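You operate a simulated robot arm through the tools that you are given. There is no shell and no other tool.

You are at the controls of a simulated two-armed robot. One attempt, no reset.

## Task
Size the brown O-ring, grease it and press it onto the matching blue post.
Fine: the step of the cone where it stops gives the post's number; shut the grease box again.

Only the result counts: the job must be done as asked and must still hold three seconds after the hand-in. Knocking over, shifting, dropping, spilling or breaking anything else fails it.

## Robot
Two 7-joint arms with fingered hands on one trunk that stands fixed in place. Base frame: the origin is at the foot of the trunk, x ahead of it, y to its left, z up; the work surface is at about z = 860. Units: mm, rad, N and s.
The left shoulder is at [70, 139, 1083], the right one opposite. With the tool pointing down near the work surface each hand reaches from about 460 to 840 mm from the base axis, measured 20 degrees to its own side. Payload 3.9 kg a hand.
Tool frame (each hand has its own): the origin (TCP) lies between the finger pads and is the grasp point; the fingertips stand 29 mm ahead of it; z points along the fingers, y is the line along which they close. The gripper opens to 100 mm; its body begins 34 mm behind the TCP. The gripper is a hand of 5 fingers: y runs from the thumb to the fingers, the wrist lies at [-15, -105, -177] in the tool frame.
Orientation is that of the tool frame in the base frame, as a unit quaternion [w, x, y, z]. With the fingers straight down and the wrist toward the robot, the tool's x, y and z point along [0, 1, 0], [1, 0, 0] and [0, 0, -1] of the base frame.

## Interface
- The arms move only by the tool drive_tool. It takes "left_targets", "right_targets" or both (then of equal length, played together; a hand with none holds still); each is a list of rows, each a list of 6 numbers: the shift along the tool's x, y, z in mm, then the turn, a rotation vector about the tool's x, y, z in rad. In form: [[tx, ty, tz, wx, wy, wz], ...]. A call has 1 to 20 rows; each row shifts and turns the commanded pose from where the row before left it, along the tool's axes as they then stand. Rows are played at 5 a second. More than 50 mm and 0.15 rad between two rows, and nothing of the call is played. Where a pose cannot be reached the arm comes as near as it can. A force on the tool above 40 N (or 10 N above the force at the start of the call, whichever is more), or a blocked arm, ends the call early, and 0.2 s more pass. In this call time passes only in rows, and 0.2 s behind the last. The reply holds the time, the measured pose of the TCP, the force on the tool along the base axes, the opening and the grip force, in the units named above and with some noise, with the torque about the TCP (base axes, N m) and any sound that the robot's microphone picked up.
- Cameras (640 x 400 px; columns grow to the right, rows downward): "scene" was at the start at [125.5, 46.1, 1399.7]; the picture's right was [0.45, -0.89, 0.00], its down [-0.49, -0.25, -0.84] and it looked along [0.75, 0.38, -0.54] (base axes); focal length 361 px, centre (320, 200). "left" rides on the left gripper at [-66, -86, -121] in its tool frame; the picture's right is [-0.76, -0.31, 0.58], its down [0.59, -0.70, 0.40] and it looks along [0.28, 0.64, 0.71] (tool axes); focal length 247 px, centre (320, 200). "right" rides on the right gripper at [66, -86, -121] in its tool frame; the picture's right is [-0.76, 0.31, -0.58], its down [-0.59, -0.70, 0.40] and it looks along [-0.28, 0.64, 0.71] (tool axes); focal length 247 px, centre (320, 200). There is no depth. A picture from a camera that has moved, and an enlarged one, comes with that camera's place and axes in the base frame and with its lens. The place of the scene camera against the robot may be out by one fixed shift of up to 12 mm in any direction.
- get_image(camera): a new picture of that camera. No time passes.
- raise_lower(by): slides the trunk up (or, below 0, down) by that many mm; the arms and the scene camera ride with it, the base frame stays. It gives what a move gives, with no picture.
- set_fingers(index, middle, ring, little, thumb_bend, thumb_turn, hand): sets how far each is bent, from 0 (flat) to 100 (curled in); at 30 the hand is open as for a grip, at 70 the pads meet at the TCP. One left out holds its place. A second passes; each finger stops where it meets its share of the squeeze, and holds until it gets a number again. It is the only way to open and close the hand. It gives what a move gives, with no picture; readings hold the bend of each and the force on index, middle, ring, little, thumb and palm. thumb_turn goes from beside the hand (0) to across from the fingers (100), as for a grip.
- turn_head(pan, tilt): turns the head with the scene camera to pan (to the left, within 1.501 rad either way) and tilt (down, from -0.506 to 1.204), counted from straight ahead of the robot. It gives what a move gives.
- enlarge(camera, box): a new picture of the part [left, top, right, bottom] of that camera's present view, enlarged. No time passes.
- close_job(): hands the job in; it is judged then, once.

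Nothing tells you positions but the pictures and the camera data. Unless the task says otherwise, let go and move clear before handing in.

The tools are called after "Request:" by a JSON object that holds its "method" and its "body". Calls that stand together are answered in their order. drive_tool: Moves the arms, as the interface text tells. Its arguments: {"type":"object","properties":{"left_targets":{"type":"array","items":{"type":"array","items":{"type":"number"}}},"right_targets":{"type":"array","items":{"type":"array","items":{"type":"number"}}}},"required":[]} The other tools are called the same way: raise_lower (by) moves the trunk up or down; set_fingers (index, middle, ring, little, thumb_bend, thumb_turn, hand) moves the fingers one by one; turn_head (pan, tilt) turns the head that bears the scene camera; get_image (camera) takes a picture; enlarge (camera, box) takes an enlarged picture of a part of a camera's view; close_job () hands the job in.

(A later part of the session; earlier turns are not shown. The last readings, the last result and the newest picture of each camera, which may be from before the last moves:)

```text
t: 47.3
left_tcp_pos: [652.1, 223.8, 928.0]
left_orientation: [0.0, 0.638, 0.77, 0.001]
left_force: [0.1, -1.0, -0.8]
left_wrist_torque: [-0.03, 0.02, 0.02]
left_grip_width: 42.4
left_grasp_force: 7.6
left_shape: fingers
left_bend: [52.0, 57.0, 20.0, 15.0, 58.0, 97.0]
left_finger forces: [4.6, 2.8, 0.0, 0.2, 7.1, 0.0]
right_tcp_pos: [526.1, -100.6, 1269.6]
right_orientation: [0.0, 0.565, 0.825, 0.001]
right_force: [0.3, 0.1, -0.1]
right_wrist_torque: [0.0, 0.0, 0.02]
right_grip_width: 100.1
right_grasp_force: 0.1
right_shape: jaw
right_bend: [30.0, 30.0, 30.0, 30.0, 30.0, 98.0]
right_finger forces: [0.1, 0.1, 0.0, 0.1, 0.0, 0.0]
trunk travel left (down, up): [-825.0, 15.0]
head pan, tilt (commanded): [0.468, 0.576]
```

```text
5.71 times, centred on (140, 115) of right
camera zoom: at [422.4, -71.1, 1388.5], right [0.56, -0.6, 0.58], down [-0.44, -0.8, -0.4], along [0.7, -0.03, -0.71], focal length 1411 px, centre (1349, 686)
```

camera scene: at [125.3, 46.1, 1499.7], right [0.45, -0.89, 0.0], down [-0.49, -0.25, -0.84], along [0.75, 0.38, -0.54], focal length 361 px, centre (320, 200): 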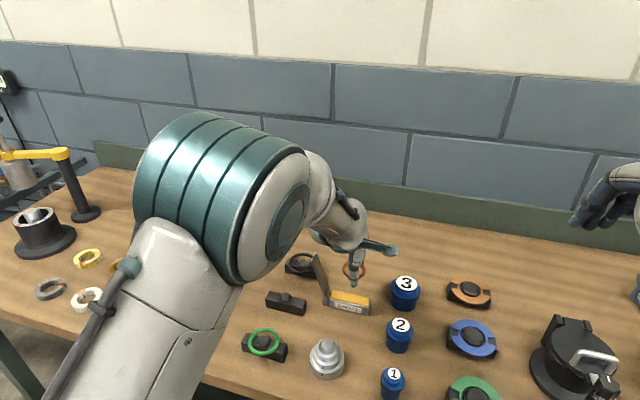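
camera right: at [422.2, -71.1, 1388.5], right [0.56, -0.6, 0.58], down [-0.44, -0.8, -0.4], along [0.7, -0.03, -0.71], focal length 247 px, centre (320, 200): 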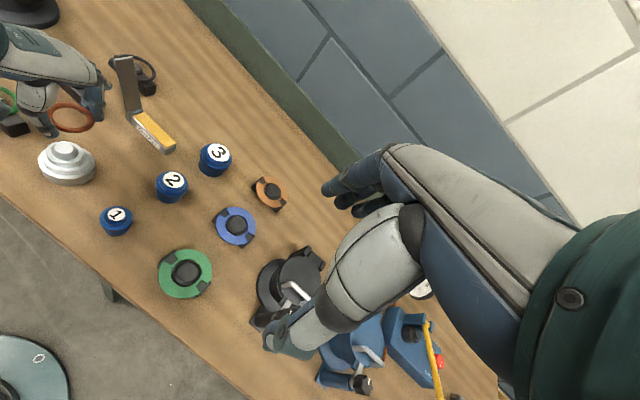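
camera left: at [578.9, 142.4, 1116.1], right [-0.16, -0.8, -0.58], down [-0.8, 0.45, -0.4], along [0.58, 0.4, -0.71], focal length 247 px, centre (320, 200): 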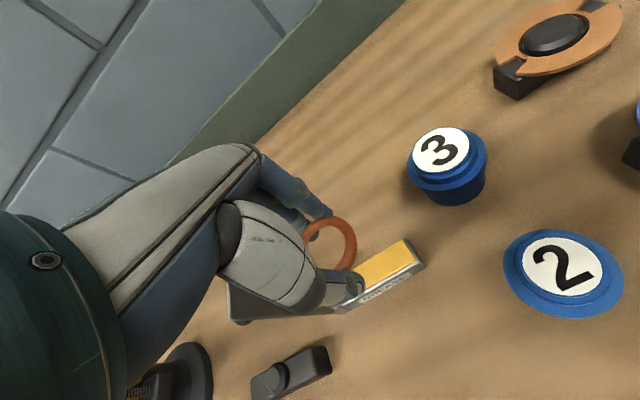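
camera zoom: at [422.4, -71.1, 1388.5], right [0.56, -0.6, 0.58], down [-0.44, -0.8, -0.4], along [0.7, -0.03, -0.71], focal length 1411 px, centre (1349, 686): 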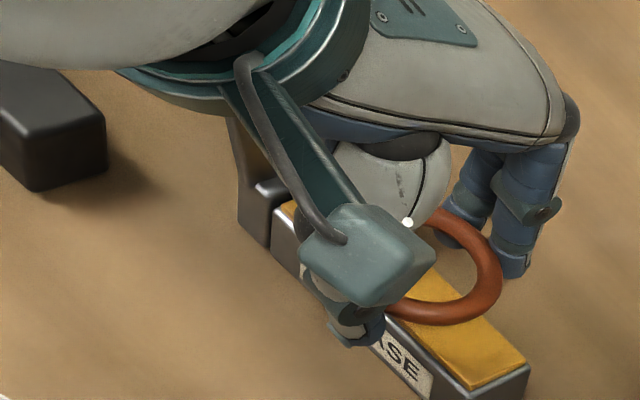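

Alignment is good (within about 1.5 mm). I lower towards the pad and monitor the force.

Request:
{"method": "drive_tool", "body": {"left_targets": [[0, 0.6, 4, 0, 0, 0], [0, 0, 4, 0, 0, 0], [0, 0, 4, 0, 0, 0], [0, 0, 0, 0, 0, 0]]}}

Request:
{"method": "enlarge", "body": {"camera": "left", "box": [260, 170, 430, 330]}}

Request:
{"method": "enlarge", "body": {"camera": "scene", "box": [320, 255, 380, 320]}}

```text
t: 48.3
left_tcp_pos: [653.2, 224.4, 914.3]
left_orientation: [0.0, 0.639, 0.769, 0.0]
left_force: [0.7, 0.4, -0.7]
left_wrist_torque: [-0.04, 0.01, 0.0]
left_grip_width: 42.2
left_grasp_force: 7.8
left_shape: fingers
left_bend: [52.0, 57.0, 20.0, 15.0, 58.0, 97.0]
left_finger forces: [4.6, 3.0, 0.0, 0.0, 7.0, 0.0]
right_tcp_pos: [527.5, -101.7, 1268.3]
right_orientation: [0.001, 0.565, 0.825, 0.001]
right_force: [-0.5, 0.2, 0.4]
right_wrist_torque: [-0.01, -0.03, -0.03]
right_grip_width: 99.8
right_grasp_force: 0.0
right_shape: jaw
right_bend: [30.0, 30.0, 30.0, 30.0, 30.0, 98.0]
right_finger forces: [0.0, 0.0, 0.0, 0.0, 0.0, 0.1]
trunk travel left (down, up): [-825.0, 15.0]
head pan, tilt (commanded): [0.468, 0.576]
```

```text
2.50 times, centred on (345, 250) of left
camera zoom: at [581.3, 143.6, 1035.3], right [-0.16, -0.8, -0.58], down [-0.8, 0.45, -0.4], along [0.58, 0.4, -0.71], focal length 617 px, centre (258, 75)
```

zoom: 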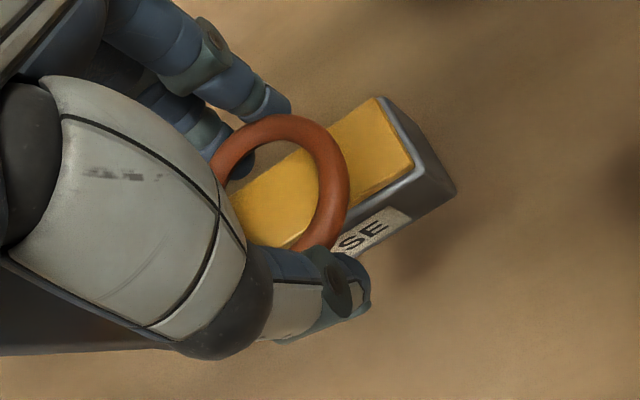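

```text
6.15 times, centred on (350, 288) of scene
camera zoom: at [125.6, 46.2, 1499.7], right [0.45, -0.89, 0.0], down [-0.49, -0.25, -0.84], along [0.75, 0.38, -0.54], focal length 2222 px, centre (135, -338)
```

zoom: 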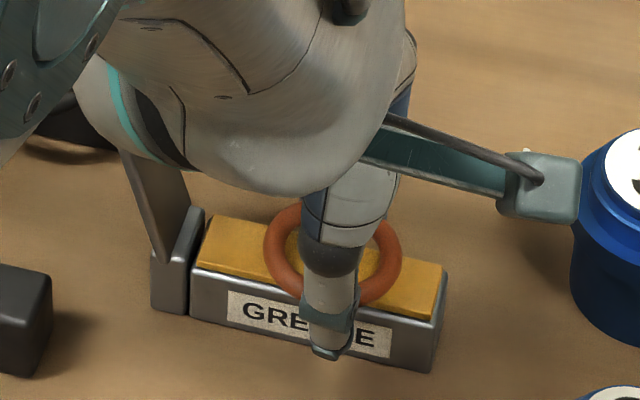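

Fingers straddle the box without contact. Now slow 1 mm steps to the pad.

Request:
{"method": "drive_tool", "body": {"left_targets": [[0, 0, 1, 0, 0, 0], [0, 0, 1, 0, 0, 0], [0, 0, 1, 0, 0, 0], [0, 0, 0, 0, 0, 0]]}}

Request:
{"method": "enlarge", "body": {"camera": "left", "box": [260, 170, 430, 330]}}

```text
t: 49.3
left_tcp_pos: [654.2, 225.5, 913.2]
left_orientation: [0.001, 0.638, 0.77, -0.001]
left_force: [0.4, 0.2, 0.0]
left_wrist_torque: [-0.04, 0.04, 0.02]
left_grip_width: 42.4
left_grasp_force: 7.2
left_shape: fingers
left_bend: [52.0, 57.0, 20.0, 15.0, 58.0, 97.0]
left_finger forces: [4.6, 2.9, 0.1, 0.1, 7.1, 0.0]
right_tcp_pos: [526.2, -102.0, 1267.1]
right_orientation: [0.001, 0.565, 0.825, 0.001]
right_force: [0.2, -0.5, -0.1]
right_wrist_torque: [0.01, -0.01, 0.0]
right_grip_width: 99.8
right_grasp_force: 0.0
right_shape: jaw
right_bend: [30.0, 30.0, 30.0, 30.0, 30.0, 98.0]
right_finger forces: [0.1, 0.0, 0.0, 0.1, 0.1, 0.0]
trunk travel left (down, up): [-825.0, 15.0]
head pan, tilt (commanded): [0.468, 0.576]
```

```text
2.50 times, centred on (345, 250) of left
camera zoom: at [581.9, 143.9, 1032.9], right [-0.16, -0.8, -0.58], down [-0.8, 0.45, -0.4], along [0.58, 0.4, -0.71], focal length 617 px, centre (258, 75)
```

zoom: 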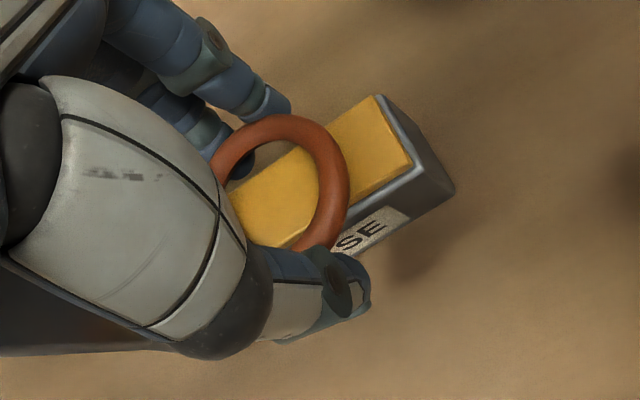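

No contact yet; continuing in 1 mm steps.

Request:
{"method": "drive_tool", "body": {"left_targets": [[0, 0, 1, 0, 0, 0], [0, 0, 1, 0, 0, 0], [0, 0, 0, 0, 0, 0]]}}

Request:
{"method": "drive_tool", "body": {"left_targets": [[0, 0, 1, 0, 0, 0], [0, 0, 1, 0, 0, 0], [0, 0, 0, 0, 0, 0]]}}

Request:
{"method": "enlarge", "body": {"camera": "left", "box": [260, 170, 430, 330]}}

Request:
{"method": "enlarge", "body": {"camera": "scene", "box": [320, 255, 380, 320]}}

```text
t: 50.1
left_tcp_pos: [652.2, 225.6, 910.3]
left_orientation: [-0.001, 0.638, 0.77, 0.0]
left_force: [0.6, -0.2, 1.3]
left_wrist_torque: [0.0, 0.0, 0.0]
left_grip_width: 42.3
left_grasp_force: 7.2
left_shape: fingers
left_bend: [52.0, 57.0, 20.0, 15.0, 58.0, 97.0]
left_finger forces: [4.8, 3.1, 0.0, 0.1, 6.9, 0.0]
right_tcp_pos: [525.5, -102.5, 1268.6]
right_orientation: [0.0, 0.565, 0.825, 0.001]
right_force: [0.9, -0.2, 0.4]
right_wrist_torque: [0.0, -0.03, 0.02]
right_grip_width: 99.6
right_grasp_force: 0.0
right_shape: jaw
right_bend: [30.0, 30.0, 30.0, 30.0, 30.0, 98.0]
right_finger forces: [0.1, 0.0, 0.1, 0.0, 0.1, 0.0]
trunk travel left (down, up): [-825.0, 15.0]
head pan, tilt (commanded): [0.468, 0.576]
```

```text
t: 50.9
left_tcp_pos: [653.7, 224.4, 909.2]
left_orientation: [0.0, 0.638, 0.77, 0.001]
left_force: [0.0, 0.4, 5.3]
left_wrist_torque: [-0.01, -0.07, 0.0]
left_grip_width: 41.8
left_grasp_force: 7.7
left_shape: fingers
left_bend: [52.0, 57.0, 20.0, 15.0, 59.0, 97.0]
left_finger forces: [5.2, 2.6, 0.0, 0.1, 6.8, 0.0]
right_tcp_pos: [526.6, -102.4, 1267.3]
right_orientation: [0.0, 0.565, 0.825, 0.001]
right_force: [0.0, -1.0, -0.2]
right_wrist_torque: [0.01, 0.04, -0.01]
right_grip_width: 99.5
right_grasp_force: 0.0
right_shape: jaw
right_bend: [30.0, 30.0, 30.0, 30.0, 30.0, 98.0]
right_finger forces: [0.0, 0.1, 0.0, 0.0, 0.1, 0.0]
trunk travel left (down, up): [-825.0, 15.0]
head pan, tilt (commanded): [0.468, 0.576]
```

```text
2.50 times, centred on (345, 250) of left
camera zoom: at [580.6, 144.0, 1030.1], right [-0.16, -0.8, -0.58], down [-0.8, 0.45, -0.4], along [0.58, 0.4, -0.71], focal length 617 px, centre (258, 75)
```

zoom: 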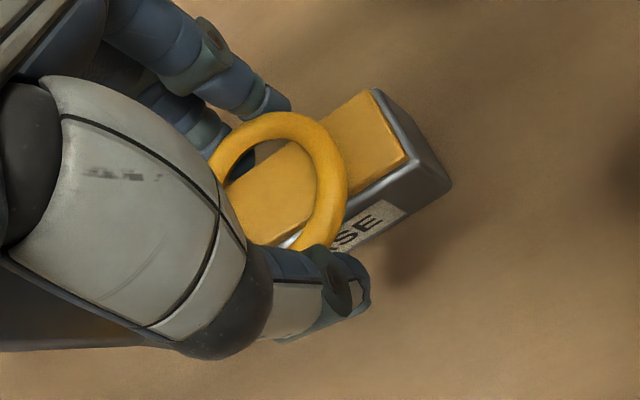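

```text
6.15 times, centred on (350, 288) of scene
camera zoom: at [124.7, 45.6, 1499.8], right [0.45, -0.89, 0.0], down [-0.49, -0.24, -0.84], along [0.75, 0.38, -0.54], focal length 2222 px, centre (135, -338)
```

zoom: 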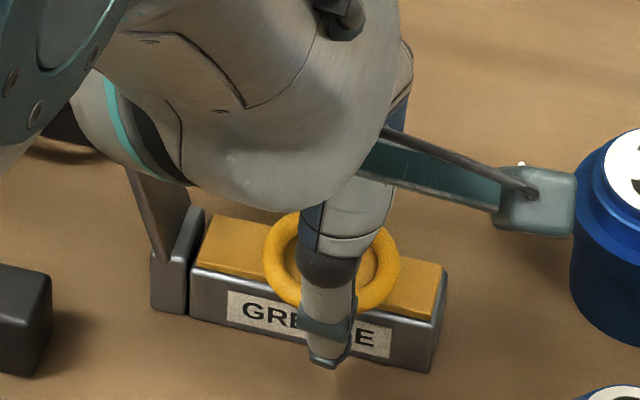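

The ring has turned amber, so it is greased. I lift off carefully and carry it towards post 1.

Request:
{"method": "drive_tool", "body": {"left_targets": [[0, 0, -3, 0, 0, 0], [0, 0, -5, 0, 0, 0], [0, 0, -10, 0, 0, 0], [0, 0, -18, 0, 0, 0], [0, 0, -25, 0, 0, 0], [0, 0, -29, 0, 0, 0], [0, 0, 0, 0, 0, 0]]}}

Request:
{"method": "enlarge", "body": {"camera": "left", "box": [260, 170, 430, 330]}}

Request:
{"method": "enlarge", "body": {"camera": "scene", "box": [310, 220, 400, 320]}}

```text
t: 52.5
left_tcp_pos: [653.7, 224.7, 998.8]
left_orientation: [-0.001, 0.638, 0.77, -0.001]
left_force: [0.1, 0.6, 0.4]
left_wrist_torque: [0.0, -0.01, 0.02]
left_grip_width: 42.5
left_grasp_force: 7.6
left_shape: fingers
left_bend: [52.0, 57.0, 20.0, 15.0, 59.0, 97.0]
left_finger forces: [4.8, 3.2, 0.1, 0.1, 7.4, 0.0]
right_tcp_pos: [526.9, -101.1, 1268.3]
right_orientation: [0.0, 0.564, 0.826, 0.001]
right_force: [-0.3, 0.2, 0.5]
right_wrist_torque: [-0.02, 0.01, -0.02]
right_grip_width: 99.9
right_grasp_force: 0.1
right_shape: jaw
right_bend: [30.0, 30.0, 30.0, 30.0, 30.0, 98.0]
right_finger forces: [0.1, 0.0, 0.1, 0.0, 0.0, 0.1]
trunk travel left (down, up): [-825.0, 15.0]
head pan, tilt (commanded): [0.468, 0.576]
```

```text
2.50 times, centred on (345, 250) of left
camera zoom: at [581.4, 144.1, 1118.6], right [-0.16, -0.8, -0.58], down [-0.8, 0.45, -0.4], along [0.58, 0.4, -0.71], focal length 617 px, centre (258, 75)
```

zoom: 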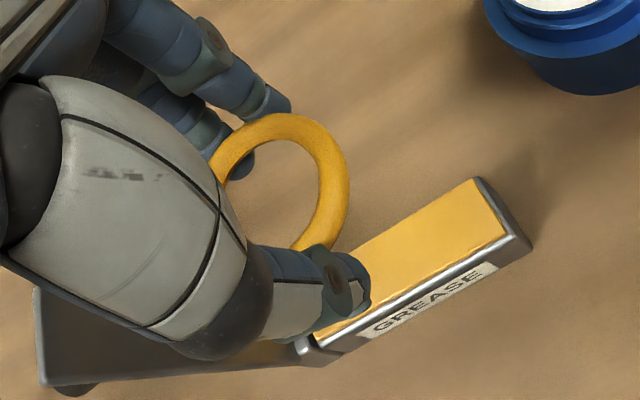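

```text
4.00 times, centred on (355, 270) of scene
camera zoom: at [126.1, 46.3, 1499.6], right [0.45, -0.89, 0.0], down [-0.49, -0.25, -0.84], along [0.75, 0.38, -0.54], focal length 1444 px, centre (180, -80)
```

zoom: 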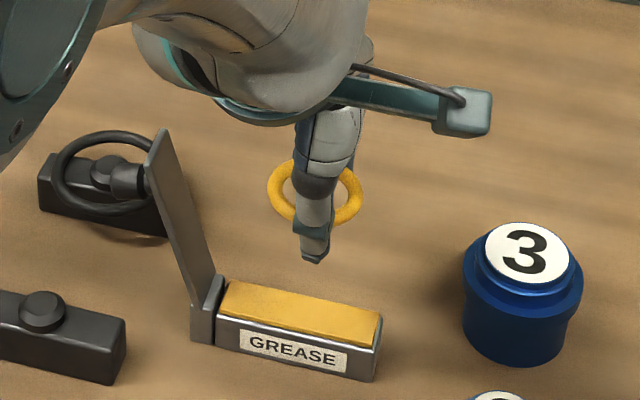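

The ring is fully coated and still held well, and the box didn't move. I move toward post 1 and turn the yaw slightly right on the way for reach.

Request:
{"method": "drive_tool", "body": {"left_targets": [[-10, -14, 0, 0, 0, 0], [-15, -22, 0, 0, 0, 0], [-16, -23, 0, 0, 0, 0], [-16, -23, 0, 0, 0, 0.05], [-16, -23, 0, 0, 0, 0.05], [0, 0, 0, 0, 0, 0.05], [0, 0, 0, 0, 0, 0]]}}

Request:
{"method": "get_image", "body": {"camera": "left"}}

Request:
{"method": "get_image", "body": {"camera": "right"}}

Request:
{"method": "get_image", "body": {"camera": "scene"}}

```text
t: 54.1
left_tcp_pos: [562.7, 134.0, 999.8]
left_orientation: [0.0, 0.694, 0.72, 0.0]
left_force: [0.0, -0.1, -0.5]
left_wrist_torque: [-0.01, -0.04, -0.03]
left_grip_width: 42.3
left_grasp_force: 7.7
left_shape: fingers
left_bend: [52.0, 57.0, 20.0, 15.0, 59.0, 97.0]
left_finger forces: [4.7, 3.1, 0.0, 0.0, 7.3, 0.0]
right_tcp_pos: [525.5, -102.8, 1268.2]
right_orientation: [0.001, 0.565, 0.825, 0.001]
right_force: [-0.1, 0.3, -0.5]
right_wrist_torque: [0.02, -0.01, 0.01]
right_grip_width: 99.8
right_grasp_force: 0.1
right_shape: jaw
right_bend: [30.0, 30.0, 30.0, 30.0, 30.0, 98.0]
right_finger forces: [0.0, 0.0, 0.0, 0.1, 0.0, 0.0]
trunk travel left (down, up): [-825.0, 15.0]
head pan, tilt (commanded): [0.468, 0.576]
```

```text
taken
camera left: at [478.5, 65.2, 1119.3], right [-0.28, -0.77, -0.58], down [-0.72, 0.56, -0.4], along [0.63, 0.31, -0.71], focal length 247 px, centre (320, 200)
```

left: 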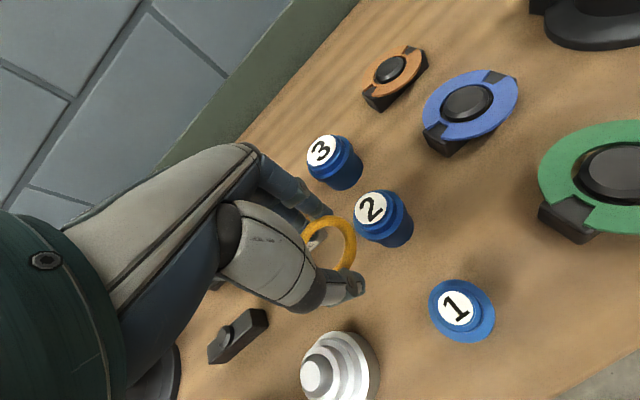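

```text
taken
camera right: at [422.2, -71.4, 1388.5], right [0.56, -0.6, 0.58], down [-0.44, -0.8, -0.4], along [0.7, -0.03, -0.71], focal length 247 px, centre (320, 200)
```

right: 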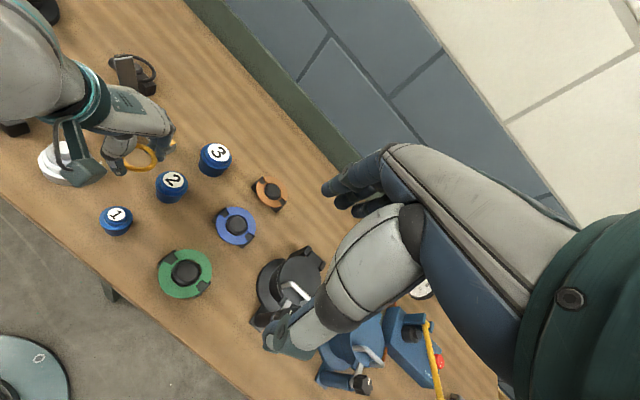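

```text
taken
camera scene: at [125.4, 45.9, 1499.7], right [0.45, -0.89, 0.0], down [-0.49, -0.25, -0.84], along [0.75, 0.38, -0.54], focal length 361 px, centre (320, 200)
```

scene: 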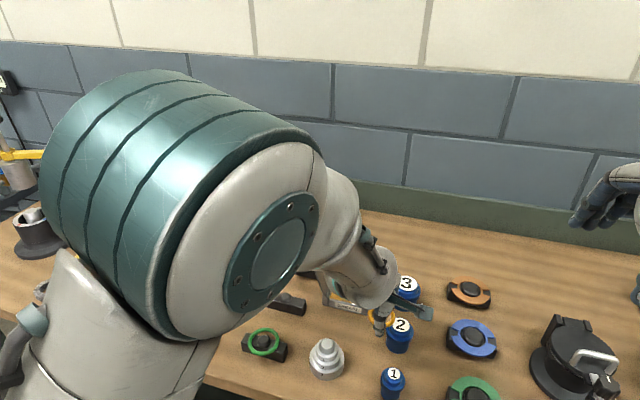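

Post 1 triangulates to about [505, 85], top z≈921, flange at about 903. I move over it at z≈1000 in small steps and watch the reach.

Request:
{"method": "drive_tool", "body": {"left_targets": [[-12, -15, 0, 0, 0, 0], [-12, -15, 0, 0, 0, 0], [-12, -15, 0, 0, 0, 0], [-10.8, -14.4, 0, 0, 0, 0], [0, 0, 0, 0, 0, 0]]}}

Request:
{"method": "get_image", "body": {"camera": "left"}}

Request:
{"method": "enlarge", "body": {"camera": "right", "box": [40, 120, 200, 260]}}

Request:
{"method": "get_image", "body": {"camera": "scene"}}

```text
t: 55.3
left_tcp_pos: [504.4, 86.6, 999.6]
left_orientation: [0.0, 0.694, 0.72, -0.001]
left_force: [-0.2, -0.3, 0.1]
left_wrist_torque: [-0.01, 0.03, 0.01]
left_grip_width: 42.2
left_grasp_force: 7.3
left_shape: fingers
left_bend: [52.0, 57.0, 20.0, 15.0, 59.0, 97.0]
left_finger forces: [4.7, 3.2, 0.0, 0.0, 7.2, 0.0]
right_tcp_pos: [528.0, -101.4, 1268.1]
right_orientation: [0.0, 0.565, 0.825, 0.0]
right_force: [-0.2, 0.8, 0.3]
right_wrist_torque: [0.0, 0.01, 0.01]
right_grip_width: 99.7
right_grasp_force: 0.0
right_shape: jaw
right_bend: [30.0, 30.0, 30.0, 30.0, 30.0, 98.0]
right_finger forces: [0.1, 0.0, 0.0, 0.0, 0.0, 0.0]
trunk travel left (down, up): [-825.0, 15.0]
head pan, tilt (commanded): [0.468, 0.576]
```

```text
taken
camera left: at [421.7, 17.3, 1120.8], right [-0.28, -0.77, -0.58], down [-0.73, 0.56, -0.4], along [0.63, 0.31, -0.71], focal length 247 px, centre (320, 200)
```

left: 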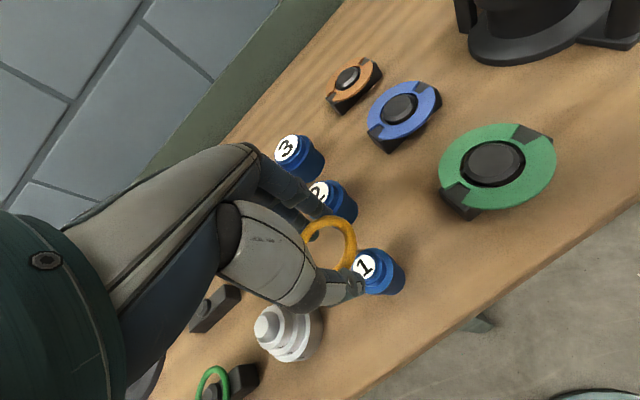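

```text
2.86 times, centred on (120, 190) of right
camera zoom: at [422.8, -70.9, 1388.4], right [0.56, -0.6, 0.58], down [-0.44, -0.8, -0.4], along [0.7, -0.03, -0.71], focal length 706 px, centre (891, 229)
```

zoom: 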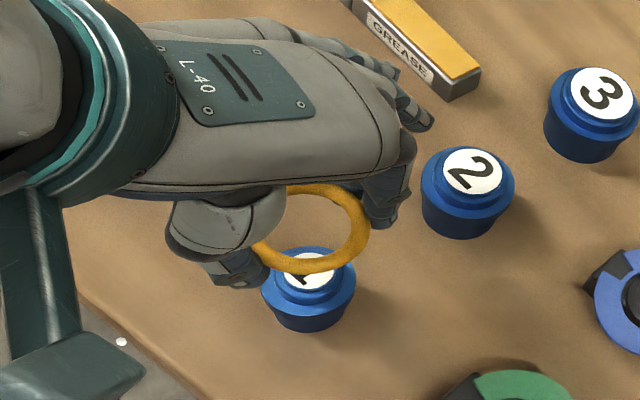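

```text
taken
camera scene: at [126.0, 46.5, 1499.6], right [0.45, -0.89, 0.0], down [-0.49, -0.25, -0.84], along [0.75, 0.38, -0.54], focal length 361 px, centre (320, 200)
```

scene: 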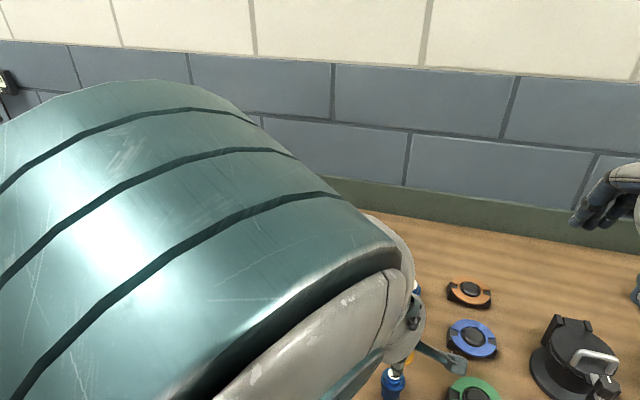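

The reach is fine here and the hand axis lies on the post's label. I lower until the ring is just above the post top and check both cameras.

Request:
{"method": "drive_tool", "body": {"left_targets": [[0, 0, 15, 0, 0, 0], [0, 0, 15, 0, 0, 0], [0, 0, 12, 0, 0, 0], [0, 0, 6, 0, 0, 0], [0, 0, 0, 0, 0, 0]]}}

Request:
{"method": "enlarge", "body": {"camera": "left", "box": [290, 185, 390, 300]}}

Request:
{"method": "enlarge", "body": {"camera": "right", "box": [80, 150, 160, 240]}}

```text
t: 56.5
left_tcp_pos: [509.5, 83.1, 965.5]
left_orientation: [0.022, 0.688, 0.725, -0.01]
left_force: [-0.3, -0.1, 0.1]
left_wrist_torque: [0.01, 0.02, -0.02]
left_grip_width: 42.0
left_grasp_force: 7.7
left_shape: fingers
left_bend: [52.0, 57.0, 20.0, 15.0, 59.0, 97.0]
left_finger forces: [4.7, 3.0, 0.0, 0.1, 7.1, 0.1]
right_tcp_pos: [525.3, -100.7, 1267.4]
right_orientation: [0.0, 0.565, 0.825, 0.001]
right_force: [-0.6, 1.0, -0.3]
right_wrist_torque: [-0.01, -0.01, 0.02]
right_grip_width: 100.0
right_grasp_force: 0.2
right_shape: jaw
right_bend: [30.0, 30.0, 30.0, 30.0, 30.0, 98.0]
right_finger forces: [0.0, 0.0, 0.1, 0.1, 0.1, 0.1]
trunk travel left (down, up): [-825.0, 15.0]
head pan, tilt (commanded): [0.468, 0.576]
```

```text
3.48 times, centred on (340, 242) of left
camera zoom: at [425.7, 16.8, 1087.7], right [-0.26, -0.8, -0.55], down [-0.72, 0.53, -0.44], along [0.64, 0.28, -0.71], focal length 859 px, centre (250, 52)
```

zoom: 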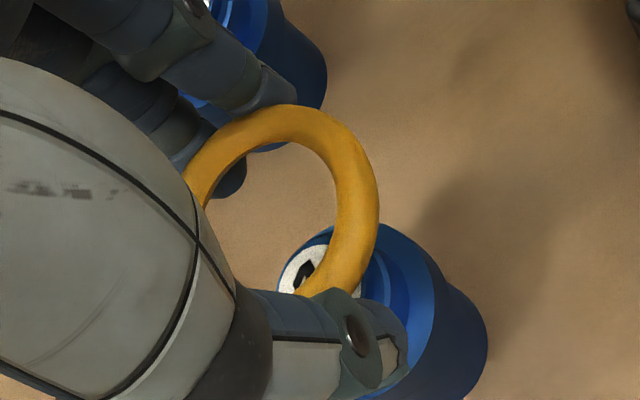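

```text
4.44 times, centred on (120, 195) of right
camera zoom: at [422.3, -71.1, 1388.5], right [0.56, -0.6, 0.58], down [-0.44, -0.8, -0.4], along [0.7, -0.03, -0.71], focal length 1098 px, centre (1209, 222)
```

zoom: 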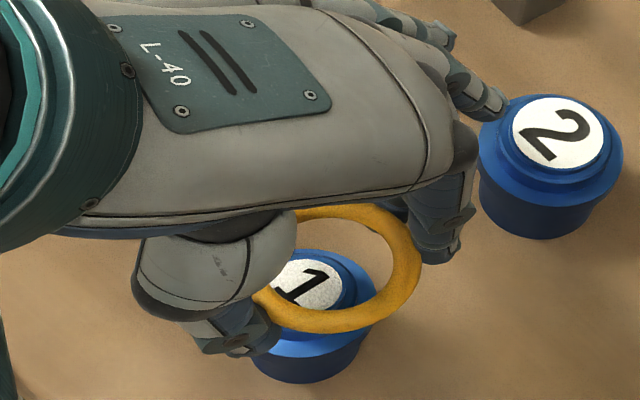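

Lowering here runs into a joint limit (the tool tilts), but at z≈1000 the arm was fine. So I raise the hand back up and lower the trunk instead, which keeps the good arm posture.

Request:
{"method": "drive_tool", "body": {"left_targets": [[0, 0, -16, 0, 0, 0], [0, 0, -16, 0, 0, 0], [0, 0, -16, 0, 0, 0], [0, 0, -10, 0, 0, 0], [0, 0, 0, 0, 0, 0]]}}

Request:
{"method": "get_image", "body": {"camera": "left"}}

```text
t: 57.7
left_tcp_pos: [503.1, 84.4, 1008.3]
left_orientation: [-0.002, 0.694, 0.72, 0.0]
left_force: [0.0, -0.2, -0.4]
left_wrist_torque: [-0.02, -0.05, -0.01]
left_grip_width: 42.0
left_grasp_force: 7.5
left_shape: fingers
left_bend: [52.0, 57.0, 20.0, 15.0, 59.0, 97.0]
left_finger forces: [4.7, 3.0, 0.0, 0.0, 7.1, 0.0]
right_tcp_pos: [525.8, -102.0, 1267.8]
right_orientation: [0.0, 0.565, 0.825, 0.001]
right_force: [0.0, -0.1, 0.1]
right_wrist_torque: [-0.03, 0.01, -0.02]
right_grip_width: 100.2
right_grasp_force: 0.1
right_shape: jaw
right_bend: [30.0, 30.0, 30.0, 30.0, 30.0, 98.0]
right_finger forces: [0.1, 0.0, 0.0, 0.0, 0.0, 0.1]
trunk travel left (down, up): [-825.0, 15.0]
head pan, tilt (commanded): [0.468, 0.576]
```

```text
taken
camera left: at [419.8, 15.4, 1129.1], right [-0.28, -0.77, -0.58], down [-0.72, 0.56, -0.4], along [0.63, 0.31, -0.71], focal length 247 px, centre (320, 200)
```

left: 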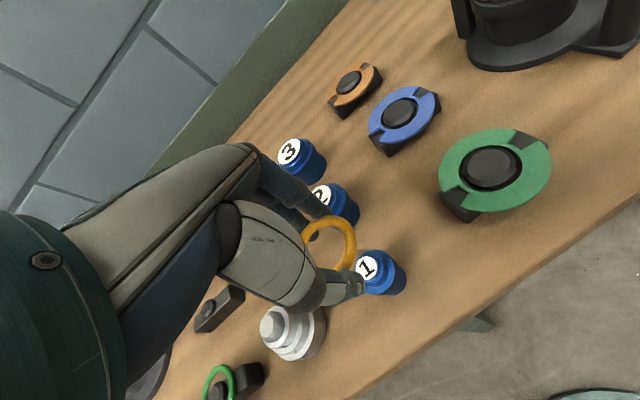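

Vertical again at z≈1008. Now the trunk down by 50 mm.

Request:
{"method": "raise_lower", "body": {"by": -50}}

Request:
{"method": "enlarge", "body": {"camera": "left", "box": [290, 185, 390, 300]}}

Request:
{"method": "enlarge", "body": {"camera": "right", "box": [40, 140, 180, 280]}}

```text
t: 58.6
left_tcp_pos: [502.8, 86.0, 958.6]
left_orientation: [0.0, 0.694, 0.72, 0.0]
left_force: [-0.3, -0.9, -0.5]
left_wrist_torque: [0.03, 0.02, -0.03]
left_grip_width: 42.2
left_grasp_force: 7.5
left_shape: fingers
left_bend: [52.0, 57.0, 20.0, 15.0, 59.0, 97.0]
left_finger forces: [4.8, 2.9, 0.0, 0.0, 7.1, 0.0]
right_tcp_pos: [525.0, -100.8, 1218.4]
right_orientation: [0.001, 0.566, 0.825, 0.0]
right_force: [0.1, 0.3, -0.2]
right_wrist_torque: [0.01, 0.01, 0.01]
right_grip_width: 99.9
right_grasp_force: 0.1
right_shape: jaw
right_bend: [30.0, 30.0, 30.0, 30.0, 30.0, 98.0]
right_finger forces: [0.1, 0.0, 0.0, 0.0, 0.0, 0.0]
trunk travel left (down, up): [-775.0, 65.0]
head pan, tilt (commanded): [0.468, 0.576]
```

```text
3.48 times, centred on (340, 242) of left
camera zoom: at [419.9, 16.2, 1079.2], right [-0.28, -0.77, -0.58], down [-0.72, 0.56, -0.4], along [0.63, 0.31, -0.71], focal length 859 px, centre (250, 52)
```

zoom: 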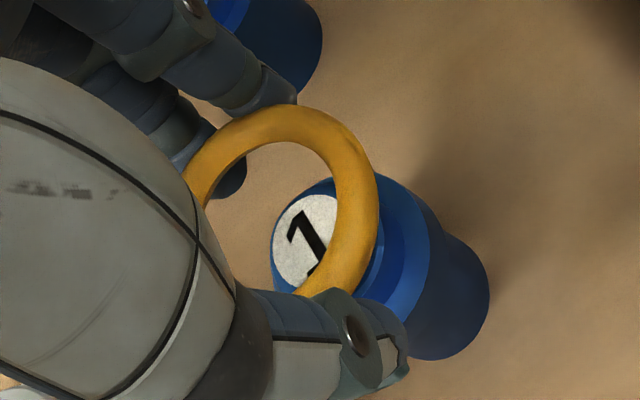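

```text
2.86 times, centred on (110, 210) of right
camera zoom: at [422.0, -71.1, 1338.6], right [0.56, -0.6, 0.58], down [-0.44, -0.8, -0.4], along [0.7, -0.03, -0.71], focal length 706 px, centre (920, 171)
```

zoom: 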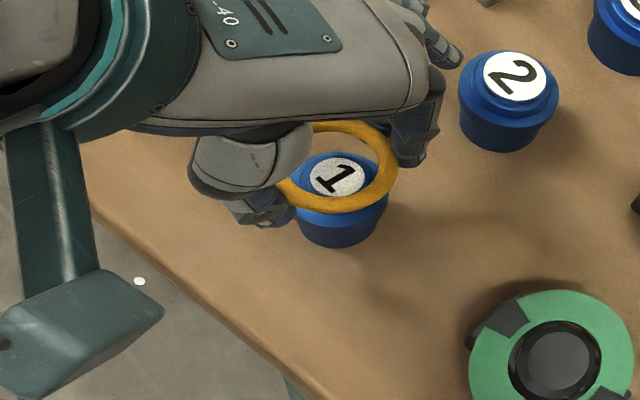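

The ring is about 1–2 mm off the post axis. I correct that while raising the arm 30 mm, then lower the trunk another 40 mm for a net 10 mm down with reach to spare.

Request:
{"method": "drive_tool", "body": {"left_targets": [[1.5, 1.2, -10, 0, 0, 0], [0, 0, -10, 0, 0, 0], [0, 0, -10, 0, 0, 0], [0, 0, 0, 0, 0, 0]]}}

Request:
{"method": "raise_lower", "body": {"by": -40}}

Request:
{"method": "enlarge", "body": {"camera": "left", "box": [290, 185, 390, 300]}}

Request:
{"method": "enlarge", "body": {"camera": "right", "box": [40, 170, 150, 260]}}

```text
t: 59.6
left_tcp_pos: [504.0, 87.0, 989.5]
left_orientation: [0.0, 0.694, 0.72, 0.0]
left_force: [-0.2, -0.1, 0.0]
left_wrist_torque: [0.0, 0.02, -0.01]
left_grip_width: 42.3
left_grasp_force: 7.9
left_shape: fingers
left_bend: [52.0, 57.0, 20.0, 15.0, 59.0, 97.0]
left_finger forces: [4.6, 3.0, 0.0, 0.0, 7.0, 0.0]
right_tcp_pos: [526.7, -100.8, 1216.8]
right_orientation: [0.0, 0.565, 0.825, 0.001]
right_force: [0.4, -0.4, 0.5]
right_wrist_torque: [-0.01, 0.03, -0.02]
right_grip_width: 99.9
right_grasp_force: 0.1
right_shape: jaw
right_bend: [30.0, 30.0, 30.0, 30.0, 30.0, 98.0]
right_finger forces: [0.1, 0.1, 0.0, 0.1, 0.0, 0.0]
trunk travel left (down, up): [-775.0, 65.0]
head pan, tilt (commanded): [0.468, 0.576]
```

```text
t: 60.5
left_tcp_pos: [503.9, 86.4, 949.6]
left_orientation: [0.0, 0.694, 0.72, 0.0]
left_force: [0.1, 0.7, 0.0]
left_wrist_torque: [0.0, 0.04, -0.01]
left_grip_width: 41.8
left_grasp_force: 7.7
left_shape: fingers
left_bend: [52.0, 57.0, 20.0, 15.0, 59.0, 97.0]
left_finger forces: [4.6, 3.0, 0.0, 0.0, 7.1, 0.0]
right_tcp_pos: [526.1, -101.3, 1178.4]
right_orientation: [0.001, 0.565, 0.825, 0.001]
right_force: [-0.6, 0.3, -0.7]
right_wrist_torque: [0.02, -0.05, 0.01]
right_grip_width: 100.1
right_grasp_force: 0.0
right_shape: jaw
right_bend: [30.0, 30.0, 30.0, 30.0, 30.0, 98.0]
right_finger forces: [0.1, 0.0, 0.0, 0.0, 0.1, 0.1]
trunk travel left (down, up): [-735.0, 105.0]
head pan, tilt (commanded): [0.468, 0.576]
```

```text
3.48 times, centred on (340, 242) of left
camera zoom: at [420.2, 17.2, 1069.8], right [-0.28, -0.77, -0.58], down [-0.72, 0.56, -0.4], along [0.63, 0.31, -0.71], focal length 859 px, centre (250, 52)
```

zoom: 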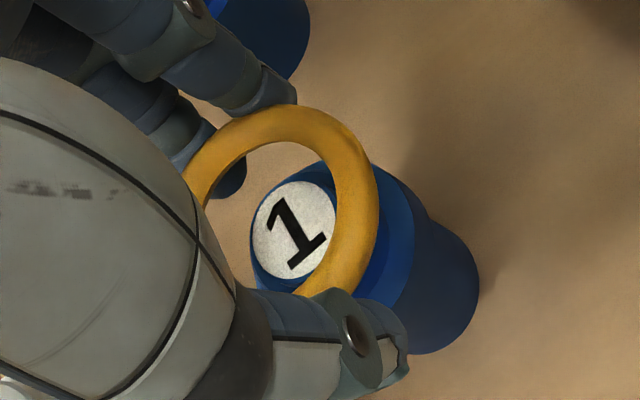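

```text
4.44 times, centred on (95, 215) of right
camera zoom: at [421.9, -71.1, 1298.7], right [0.56, -0.6, 0.58], down [-0.44, -0.8, -0.4], along [0.7, -0.03, -0.71], focal length 1098 px, centre (1320, 133)
```

zoom: 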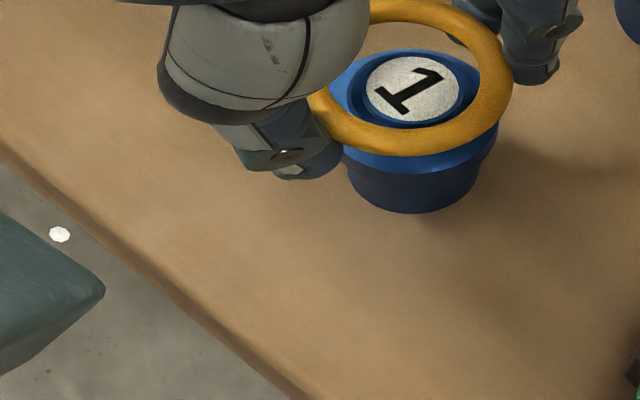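

Close now: the ring is just above the post top, offset about 1 mm. One more look from the right with the full ring in frame.

Request:
{"method": "enlarge", "body": {"camera": "right", "box": [80, 160, 150, 240]}}

```text
5.00 times, centred on (115, 200) of right
camera zoom: at [421.9, -71.1, 1298.7], right [0.56, -0.6, 0.58], down [-0.44, -0.8, -0.4], along [0.7, -0.03, -0.71], focal length 1235 px, centre (1345, 200)
```

zoom: 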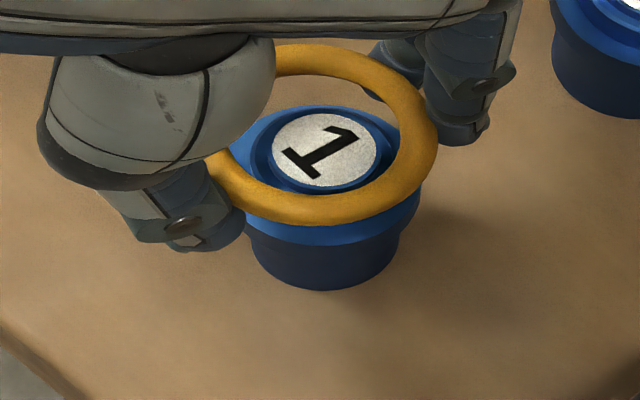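

Alignment residual is about 1 mm in x. I correct it and lower 7 mm so the post top enters the ring.

Request:
{"method": "drive_tool", "body": {"left_targets": [[0, 1.2, 3, 0, 0, 0], [0, 0, 2, 0, 0, 0], [0, 0, 2, 0, 0, 0], [0, 0, 0, 0, 0, 0]]}}

Request:
{"method": "enlarge", "body": {"camera": "left", "box": [290, 185, 390, 300]}}

Request:
{"method": "enlarge", "body": {"camera": "right", "box": [80, 160, 150, 240]}}

```text
t: 61.5
left_tcp_pos: [505.8, 87.9, 943.5]
left_orientation: [0.0, 0.694, 0.72, -0.001]
left_force: [-0.6, 0.3, -0.4]
left_wrist_torque: [0.01, -0.01, -0.04]
left_grip_width: 42.1
left_grasp_force: 7.4
left_shape: fingers
left_bend: [52.0, 57.0, 20.0, 15.0, 59.0, 97.0]
left_finger forces: [4.7, 3.0, 0.1, 0.1, 7.1, 0.1]
right_tcp_pos: [526.2, -101.1, 1177.7]
right_orientation: [0.0, 0.565, 0.825, 0.001]
right_force: [-0.5, 0.6, -0.5]
right_wrist_torque: [0.01, -0.01, 0.0]
right_grip_width: 99.8
right_grasp_force: 0.0
right_shape: jaw
right_bend: [30.0, 30.0, 30.0, 30.0, 30.0, 98.0]
right_finger forces: [0.0, 0.0, 0.0, 0.1, 0.0, 0.0]
trunk travel left (down, up): [-735.0, 105.0]
head pan, tilt (commanded): [0.468, 0.576]
```

```text
3.48 times, centred on (340, 242) of left
camera zoom: at [421.8, 17.9, 1063.1], right [-0.28, -0.77, -0.58], down [-0.72, 0.56, -0.4], along [0.63, 0.31, -0.71], focal length 859 px, centre (250, 52)
```

zoom: 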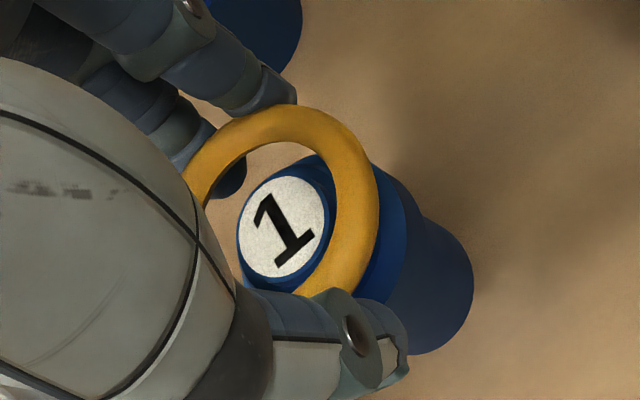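

```text
5.00 times, centred on (115, 200) of right
camera zoom: at [422.3, -71.2, 1298.5], right [0.56, -0.6, 0.58], down [-0.44, -0.8, -0.4], along [0.7, -0.03, -0.71], focal length 1235 px, centre (1345, 200)
```

zoom: 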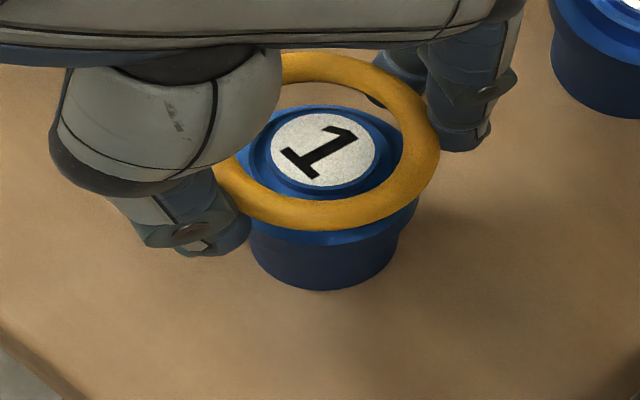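

Ring and post are aligned within about 1 mm. I lower further in 2 mm steps and watch the force.

Request:
{"method": "drive_tool", "body": {"left_targets": [[0.2, 0, 2, 0, 0, 0], [0, 0, 2, 0, 0, 0], [0, 0, 2, 0, 0, 0], [0, 0, 0, 0, 0, 0]]}}

Request:
{"method": "enlarge", "body": {"camera": "left", "box": [290, 185, 390, 300]}}

Request:
{"method": "enlarge", "body": {"camera": "right", "box": [80, 160, 150, 240]}}

```text
t: 62.5
left_tcp_pos: [504.0, 87.8, 935.9]
left_orientation: [0.0, 0.694, 0.72, 0.0]
left_force: [-0.1, 0.6, -0.5]
left_wrist_torque: [0.01, 0.0, 0.01]
left_grip_width: 42.3
left_grasp_force: 7.4
left_shape: fingers
left_bend: [52.0, 57.0, 20.0, 15.0, 59.0, 97.0]
left_finger forces: [4.6, 3.0, 0.0, 0.0, 6.9, 0.1]
right_tcp_pos: [526.3, -101.4, 1177.1]
right_orientation: [0.001, 0.565, 0.825, 0.0]
right_force: [0.3, -0.5, 0.5]
right_wrist_torque: [-0.03, 0.02, 0.03]
right_grip_width: 99.8
right_grasp_force: 0.1
right_shape: jaw
right_bend: [30.0, 30.0, 30.0, 30.0, 30.0, 98.0]
right_finger forces: [0.0, 0.0, 0.0, 0.1, 0.0, 0.0]
trunk travel left (down, up): [-735.0, 105.0]
head pan, tilt (commanded): [0.468, 0.576]
```

```text
3.48 times, centred on (340, 242) of left
camera zoom: at [421.5, 18.0, 1056.4], right [-0.28, -0.77, -0.58], down [-0.72, 0.56, -0.4], along [0.63, 0.31, -0.71], focal length 859 px, centre (250, 52)
```

zoom: 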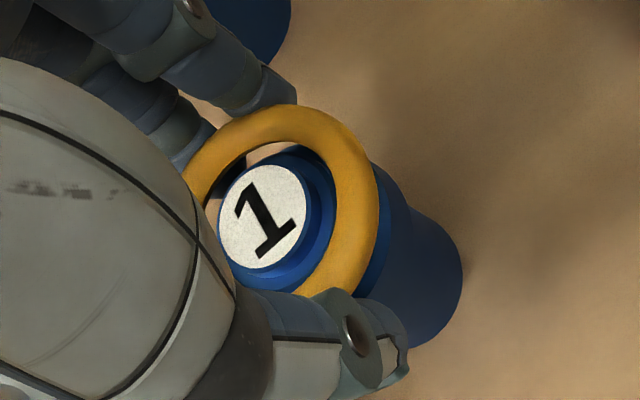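

```text
5.00 times, centred on (115, 200) of right
camera zoom: at [422.3, -71.2, 1298.5], right [0.56, -0.6, 0.58], down [-0.44, -0.8, -0.4], along [0.7, -0.03, -0.71], focal length 1235 px, centre (1345, 200)
```

zoom: 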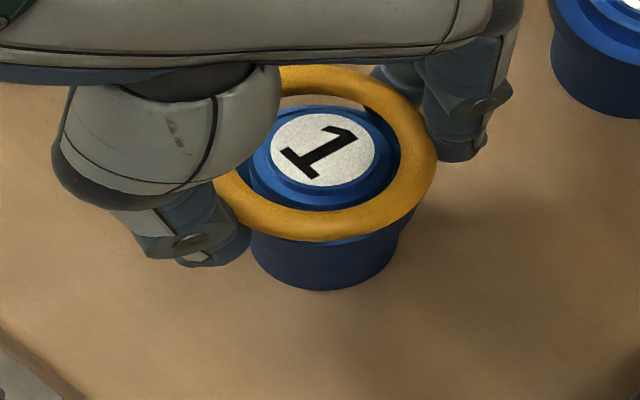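

The post's neck is well inside the ring, no contact. I keep lowering gently.

Request:
{"method": "drive_tool", "body": {"left_targets": [[0, 0, 2, 0, 0, 0], [0, 0, 1, 0, 0, 0], [0, 0, 1, 0, 0, 0], [0, 0, 0, 0, 0, 0]]}}

Request:
{"method": "enlarge", "body": {"camera": "left", "box": [290, 185, 390, 300]}}

Request:
{"method": "enlarge", "body": {"camera": "right", "box": [80, 160, 150, 240]}}

```text
t: 63.5
left_tcp_pos: [505.3, 85.0, 932.4]
left_orientation: [0.0, 0.694, 0.72, 0.0]
left_force: [0.9, 0.4, 2.0]
left_wrist_torque: [0.07, -0.06, 0.02]
left_grip_width: 41.9
left_grasp_force: 8.6
left_shape: fingers
left_bend: [52.0, 57.0, 20.0, 15.0, 59.0, 97.0]
left_finger forces: [4.7, 4.5, 0.0, 0.0, 6.9, 0.0]
right_tcp_pos: [525.2, -102.0, 1177.4]
right_orientation: [0.0, 0.565, 0.825, 0.0]
right_force: [0.6, -0.4, 0.7]
right_wrist_torque: [-0.03, 0.01, -0.03]
right_grip_width: 99.7
right_grasp_force: 0.2
right_shape: jaw
right_bend: [30.0, 30.0, 30.0, 30.0, 30.0, 98.0]
right_finger forces: [0.0, 0.0, 0.1, 0.0, 0.0, 0.0]
trunk travel left (down, up): [-735.0, 105.0]
head pan, tilt (commanded): [0.468, 0.576]
```

```text
3.48 times, centred on (340, 242) of left
camera zoom: at [421.9, 16.8, 1053.0], right [-0.28, -0.77, -0.58], down [-0.72, 0.56, -0.4], along [0.63, 0.31, -0.71], focal length 859 px, centre (250, 52)
```

zoom: 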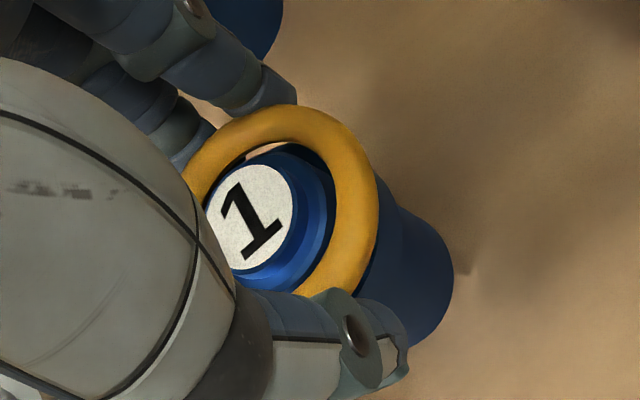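

```text
5.00 times, centred on (115, 200) of right
camera zoom: at [422.4, -71.1, 1298.5], right [0.56, -0.6, 0.58], down [-0.44, -0.8, -0.4], along [0.7, -0.03, -0.71], focal length 1235 px, centre (1345, 200)
```

zoom: 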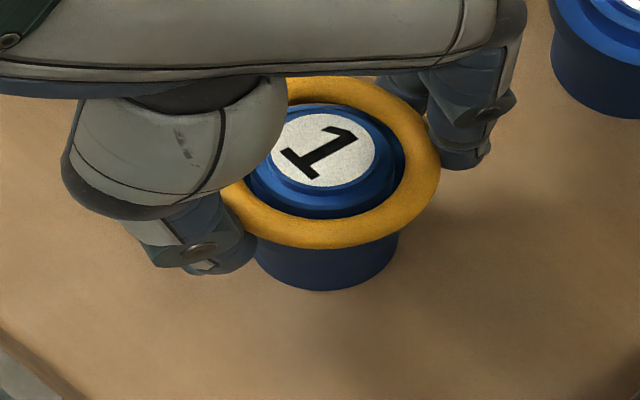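

Light contact, the middle fingertip is likely touching the flange edge. I shift 1 mm outward as I did at the cone and continue down.

Request:
{"method": "drive_tool", "body": {"left_targets": [[0.4, 1.1, -0.5, 0, 0, 0], [0, 0, 0, 0, 0, 0]]}}

Request:
{"method": "drive_tool", "body": {"left_targets": [[0, 0, 1, 0, 0, 0], [0, 0, 1, 0, 0, 0], [0, 0, 1, 0, 0, 0], [0, 0, 0, 0, 0, 0]]}}

Request:
{"method": "enlarge", "body": {"camera": "left", "box": [290, 185, 390, 300]}}

Request:
{"method": "enlarge", "body": {"camera": "right", "box": [80, 160, 150, 240]}}

```text
t: 64.1
left_tcp_pos: [505.7, 86.6, 932.1]
left_orientation: [0.0, 0.694, 0.72, -0.001]
left_force: [0.3, -0.3, 0.4]
left_wrist_torque: [0.0, -0.05, -0.01]
left_grip_width: 41.9
left_grasp_force: 7.5
left_shape: fingers
left_bend: [52.0, 57.0, 20.0, 15.0, 59.0, 97.0]
left_finger forces: [4.5, 3.4, 0.0, 0.0, 7.0, 0.0]
right_tcp_pos: [527.0, -101.6, 1177.6]
right_orientation: [0.001, 0.565, 0.825, 0.001]
right_force: [0.3, -0.1, -0.8]
right_wrist_torque: [-0.02, 0.0, 0.01]
right_grip_width: 100.0
right_grasp_force: 0.0
right_shape: jaw
right_bend: [30.0, 30.0, 30.0, 30.0, 30.0, 98.0]
right_finger forces: [0.0, 0.0, 0.1, 0.1, 0.0, 0.0]
trunk travel left (down, up): [-735.0, 105.0]
head pan, tilt (commanded): [0.468, 0.576]
```

```text
t: 65.1
left_tcp_pos: [505.4, 87.4, 929.7]
left_orientation: [0.001, 0.694, 0.72, 0.0]
left_force: [0.3, 0.1, 2.6]
left_wrist_torque: [0.01, -0.01, 0.01]
left_grip_width: 41.9
left_grasp_force: 6.8
left_shape: fingers
left_bend: [52.0, 57.0, 20.0, 15.0, 59.0, 97.0]
left_finger forces: [4.5, 2.9, 0.1, 0.0, 6.8, 0.1]
right_tcp_pos: [525.2, -101.7, 1178.7]
right_orientation: [0.001, 0.565, 0.825, 0.001]
right_force: [-0.6, 0.4, -0.2]
right_wrist_torque: [-0.01, 0.01, 0.02]
right_grip_width: 99.6
right_grasp_force: 0.1
right_shape: jaw
right_bend: [30.0, 30.0, 30.0, 30.0, 30.0, 98.0]
right_finger forces: [0.1, 0.0, 0.0, 0.0, 0.0, 0.0]
trunk travel left (down, up): [-735.0, 105.0]
head pan, tilt (commanded): [0.468, 0.576]
```

```text
3.48 times, centred on (340, 242) of left
camera zoom: at [422.7, 17.8, 1050.6], right [-0.28, -0.77, -0.58], down [-0.72, 0.56, -0.4], along [0.63, 0.31, -0.71], focal length 859 px, centre (250, 52)
```

zoom: 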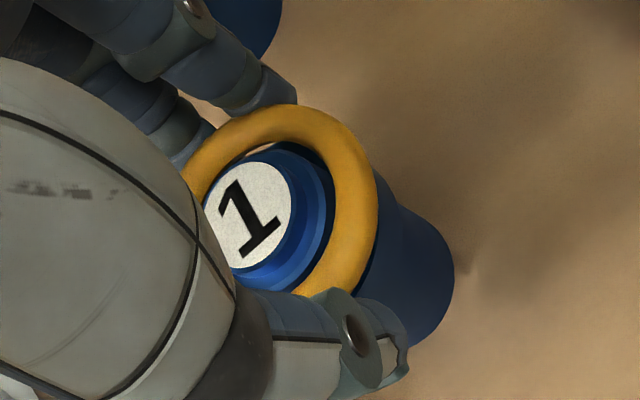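

```text
5.00 times, centred on (115, 200) of right
camera zoom: at [422.0, -71.2, 1298.6], right [0.56, -0.6, 0.58], down [-0.44, -0.8, -0.4], along [0.7, -0.03, -0.71], focal length 1235 px, centre (1345, 200)
```

zoom: 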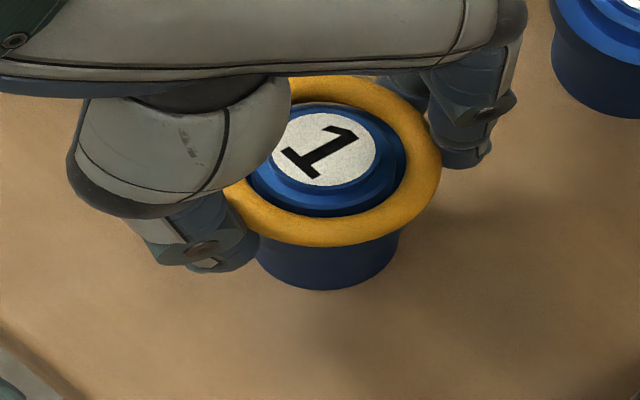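

Vertical contact of 2.6 N with ring about at the neck's lower part. Let me look closely at how the ring sits before pressing.

Request:
{"method": "enlarge", "body": {"camera": "right", "box": [95, 170, 135, 215]}}

Request:
{"method": "enlarge", "body": {"camera": "left", "box": [300, 205, 360, 275]}}

```text
8.89 times, centred on (115, 192) of right
camera zoom: at [422.0, -71.2, 1298.6], right [0.56, -0.6, 0.58], down [-0.44, -0.8, -0.4], along [0.7, -0.03, -0.71], focal length 2195 px, centre (2142, 267)
```

zoom: 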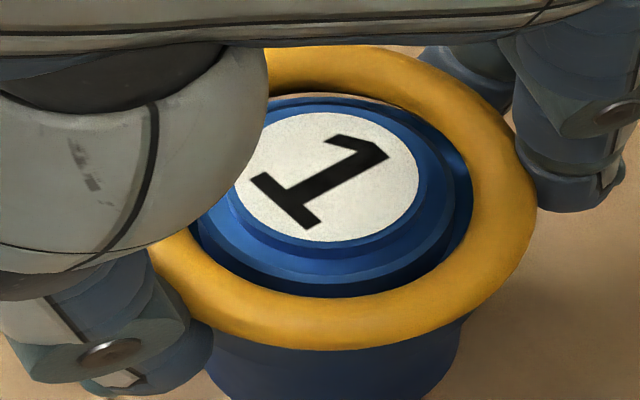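

```text
5.71 times, centred on (330, 240) of left
camera zoom: at [422.7, 17.8, 1050.6], right [-0.28, -0.77, -0.58], down [-0.72, 0.56, -0.4], along [0.63, 0.31, -0.71], focal length 1411 px, centre (263, -29)
```

zoom: 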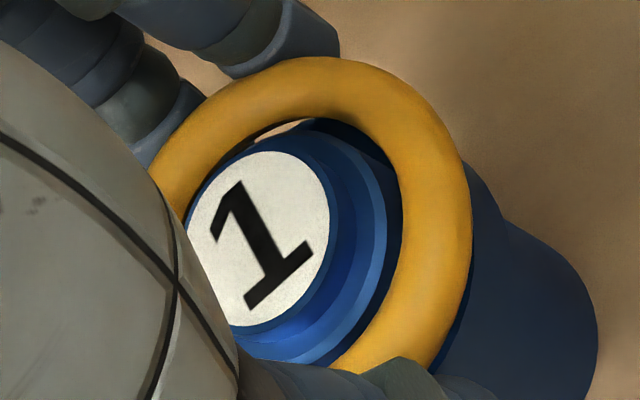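

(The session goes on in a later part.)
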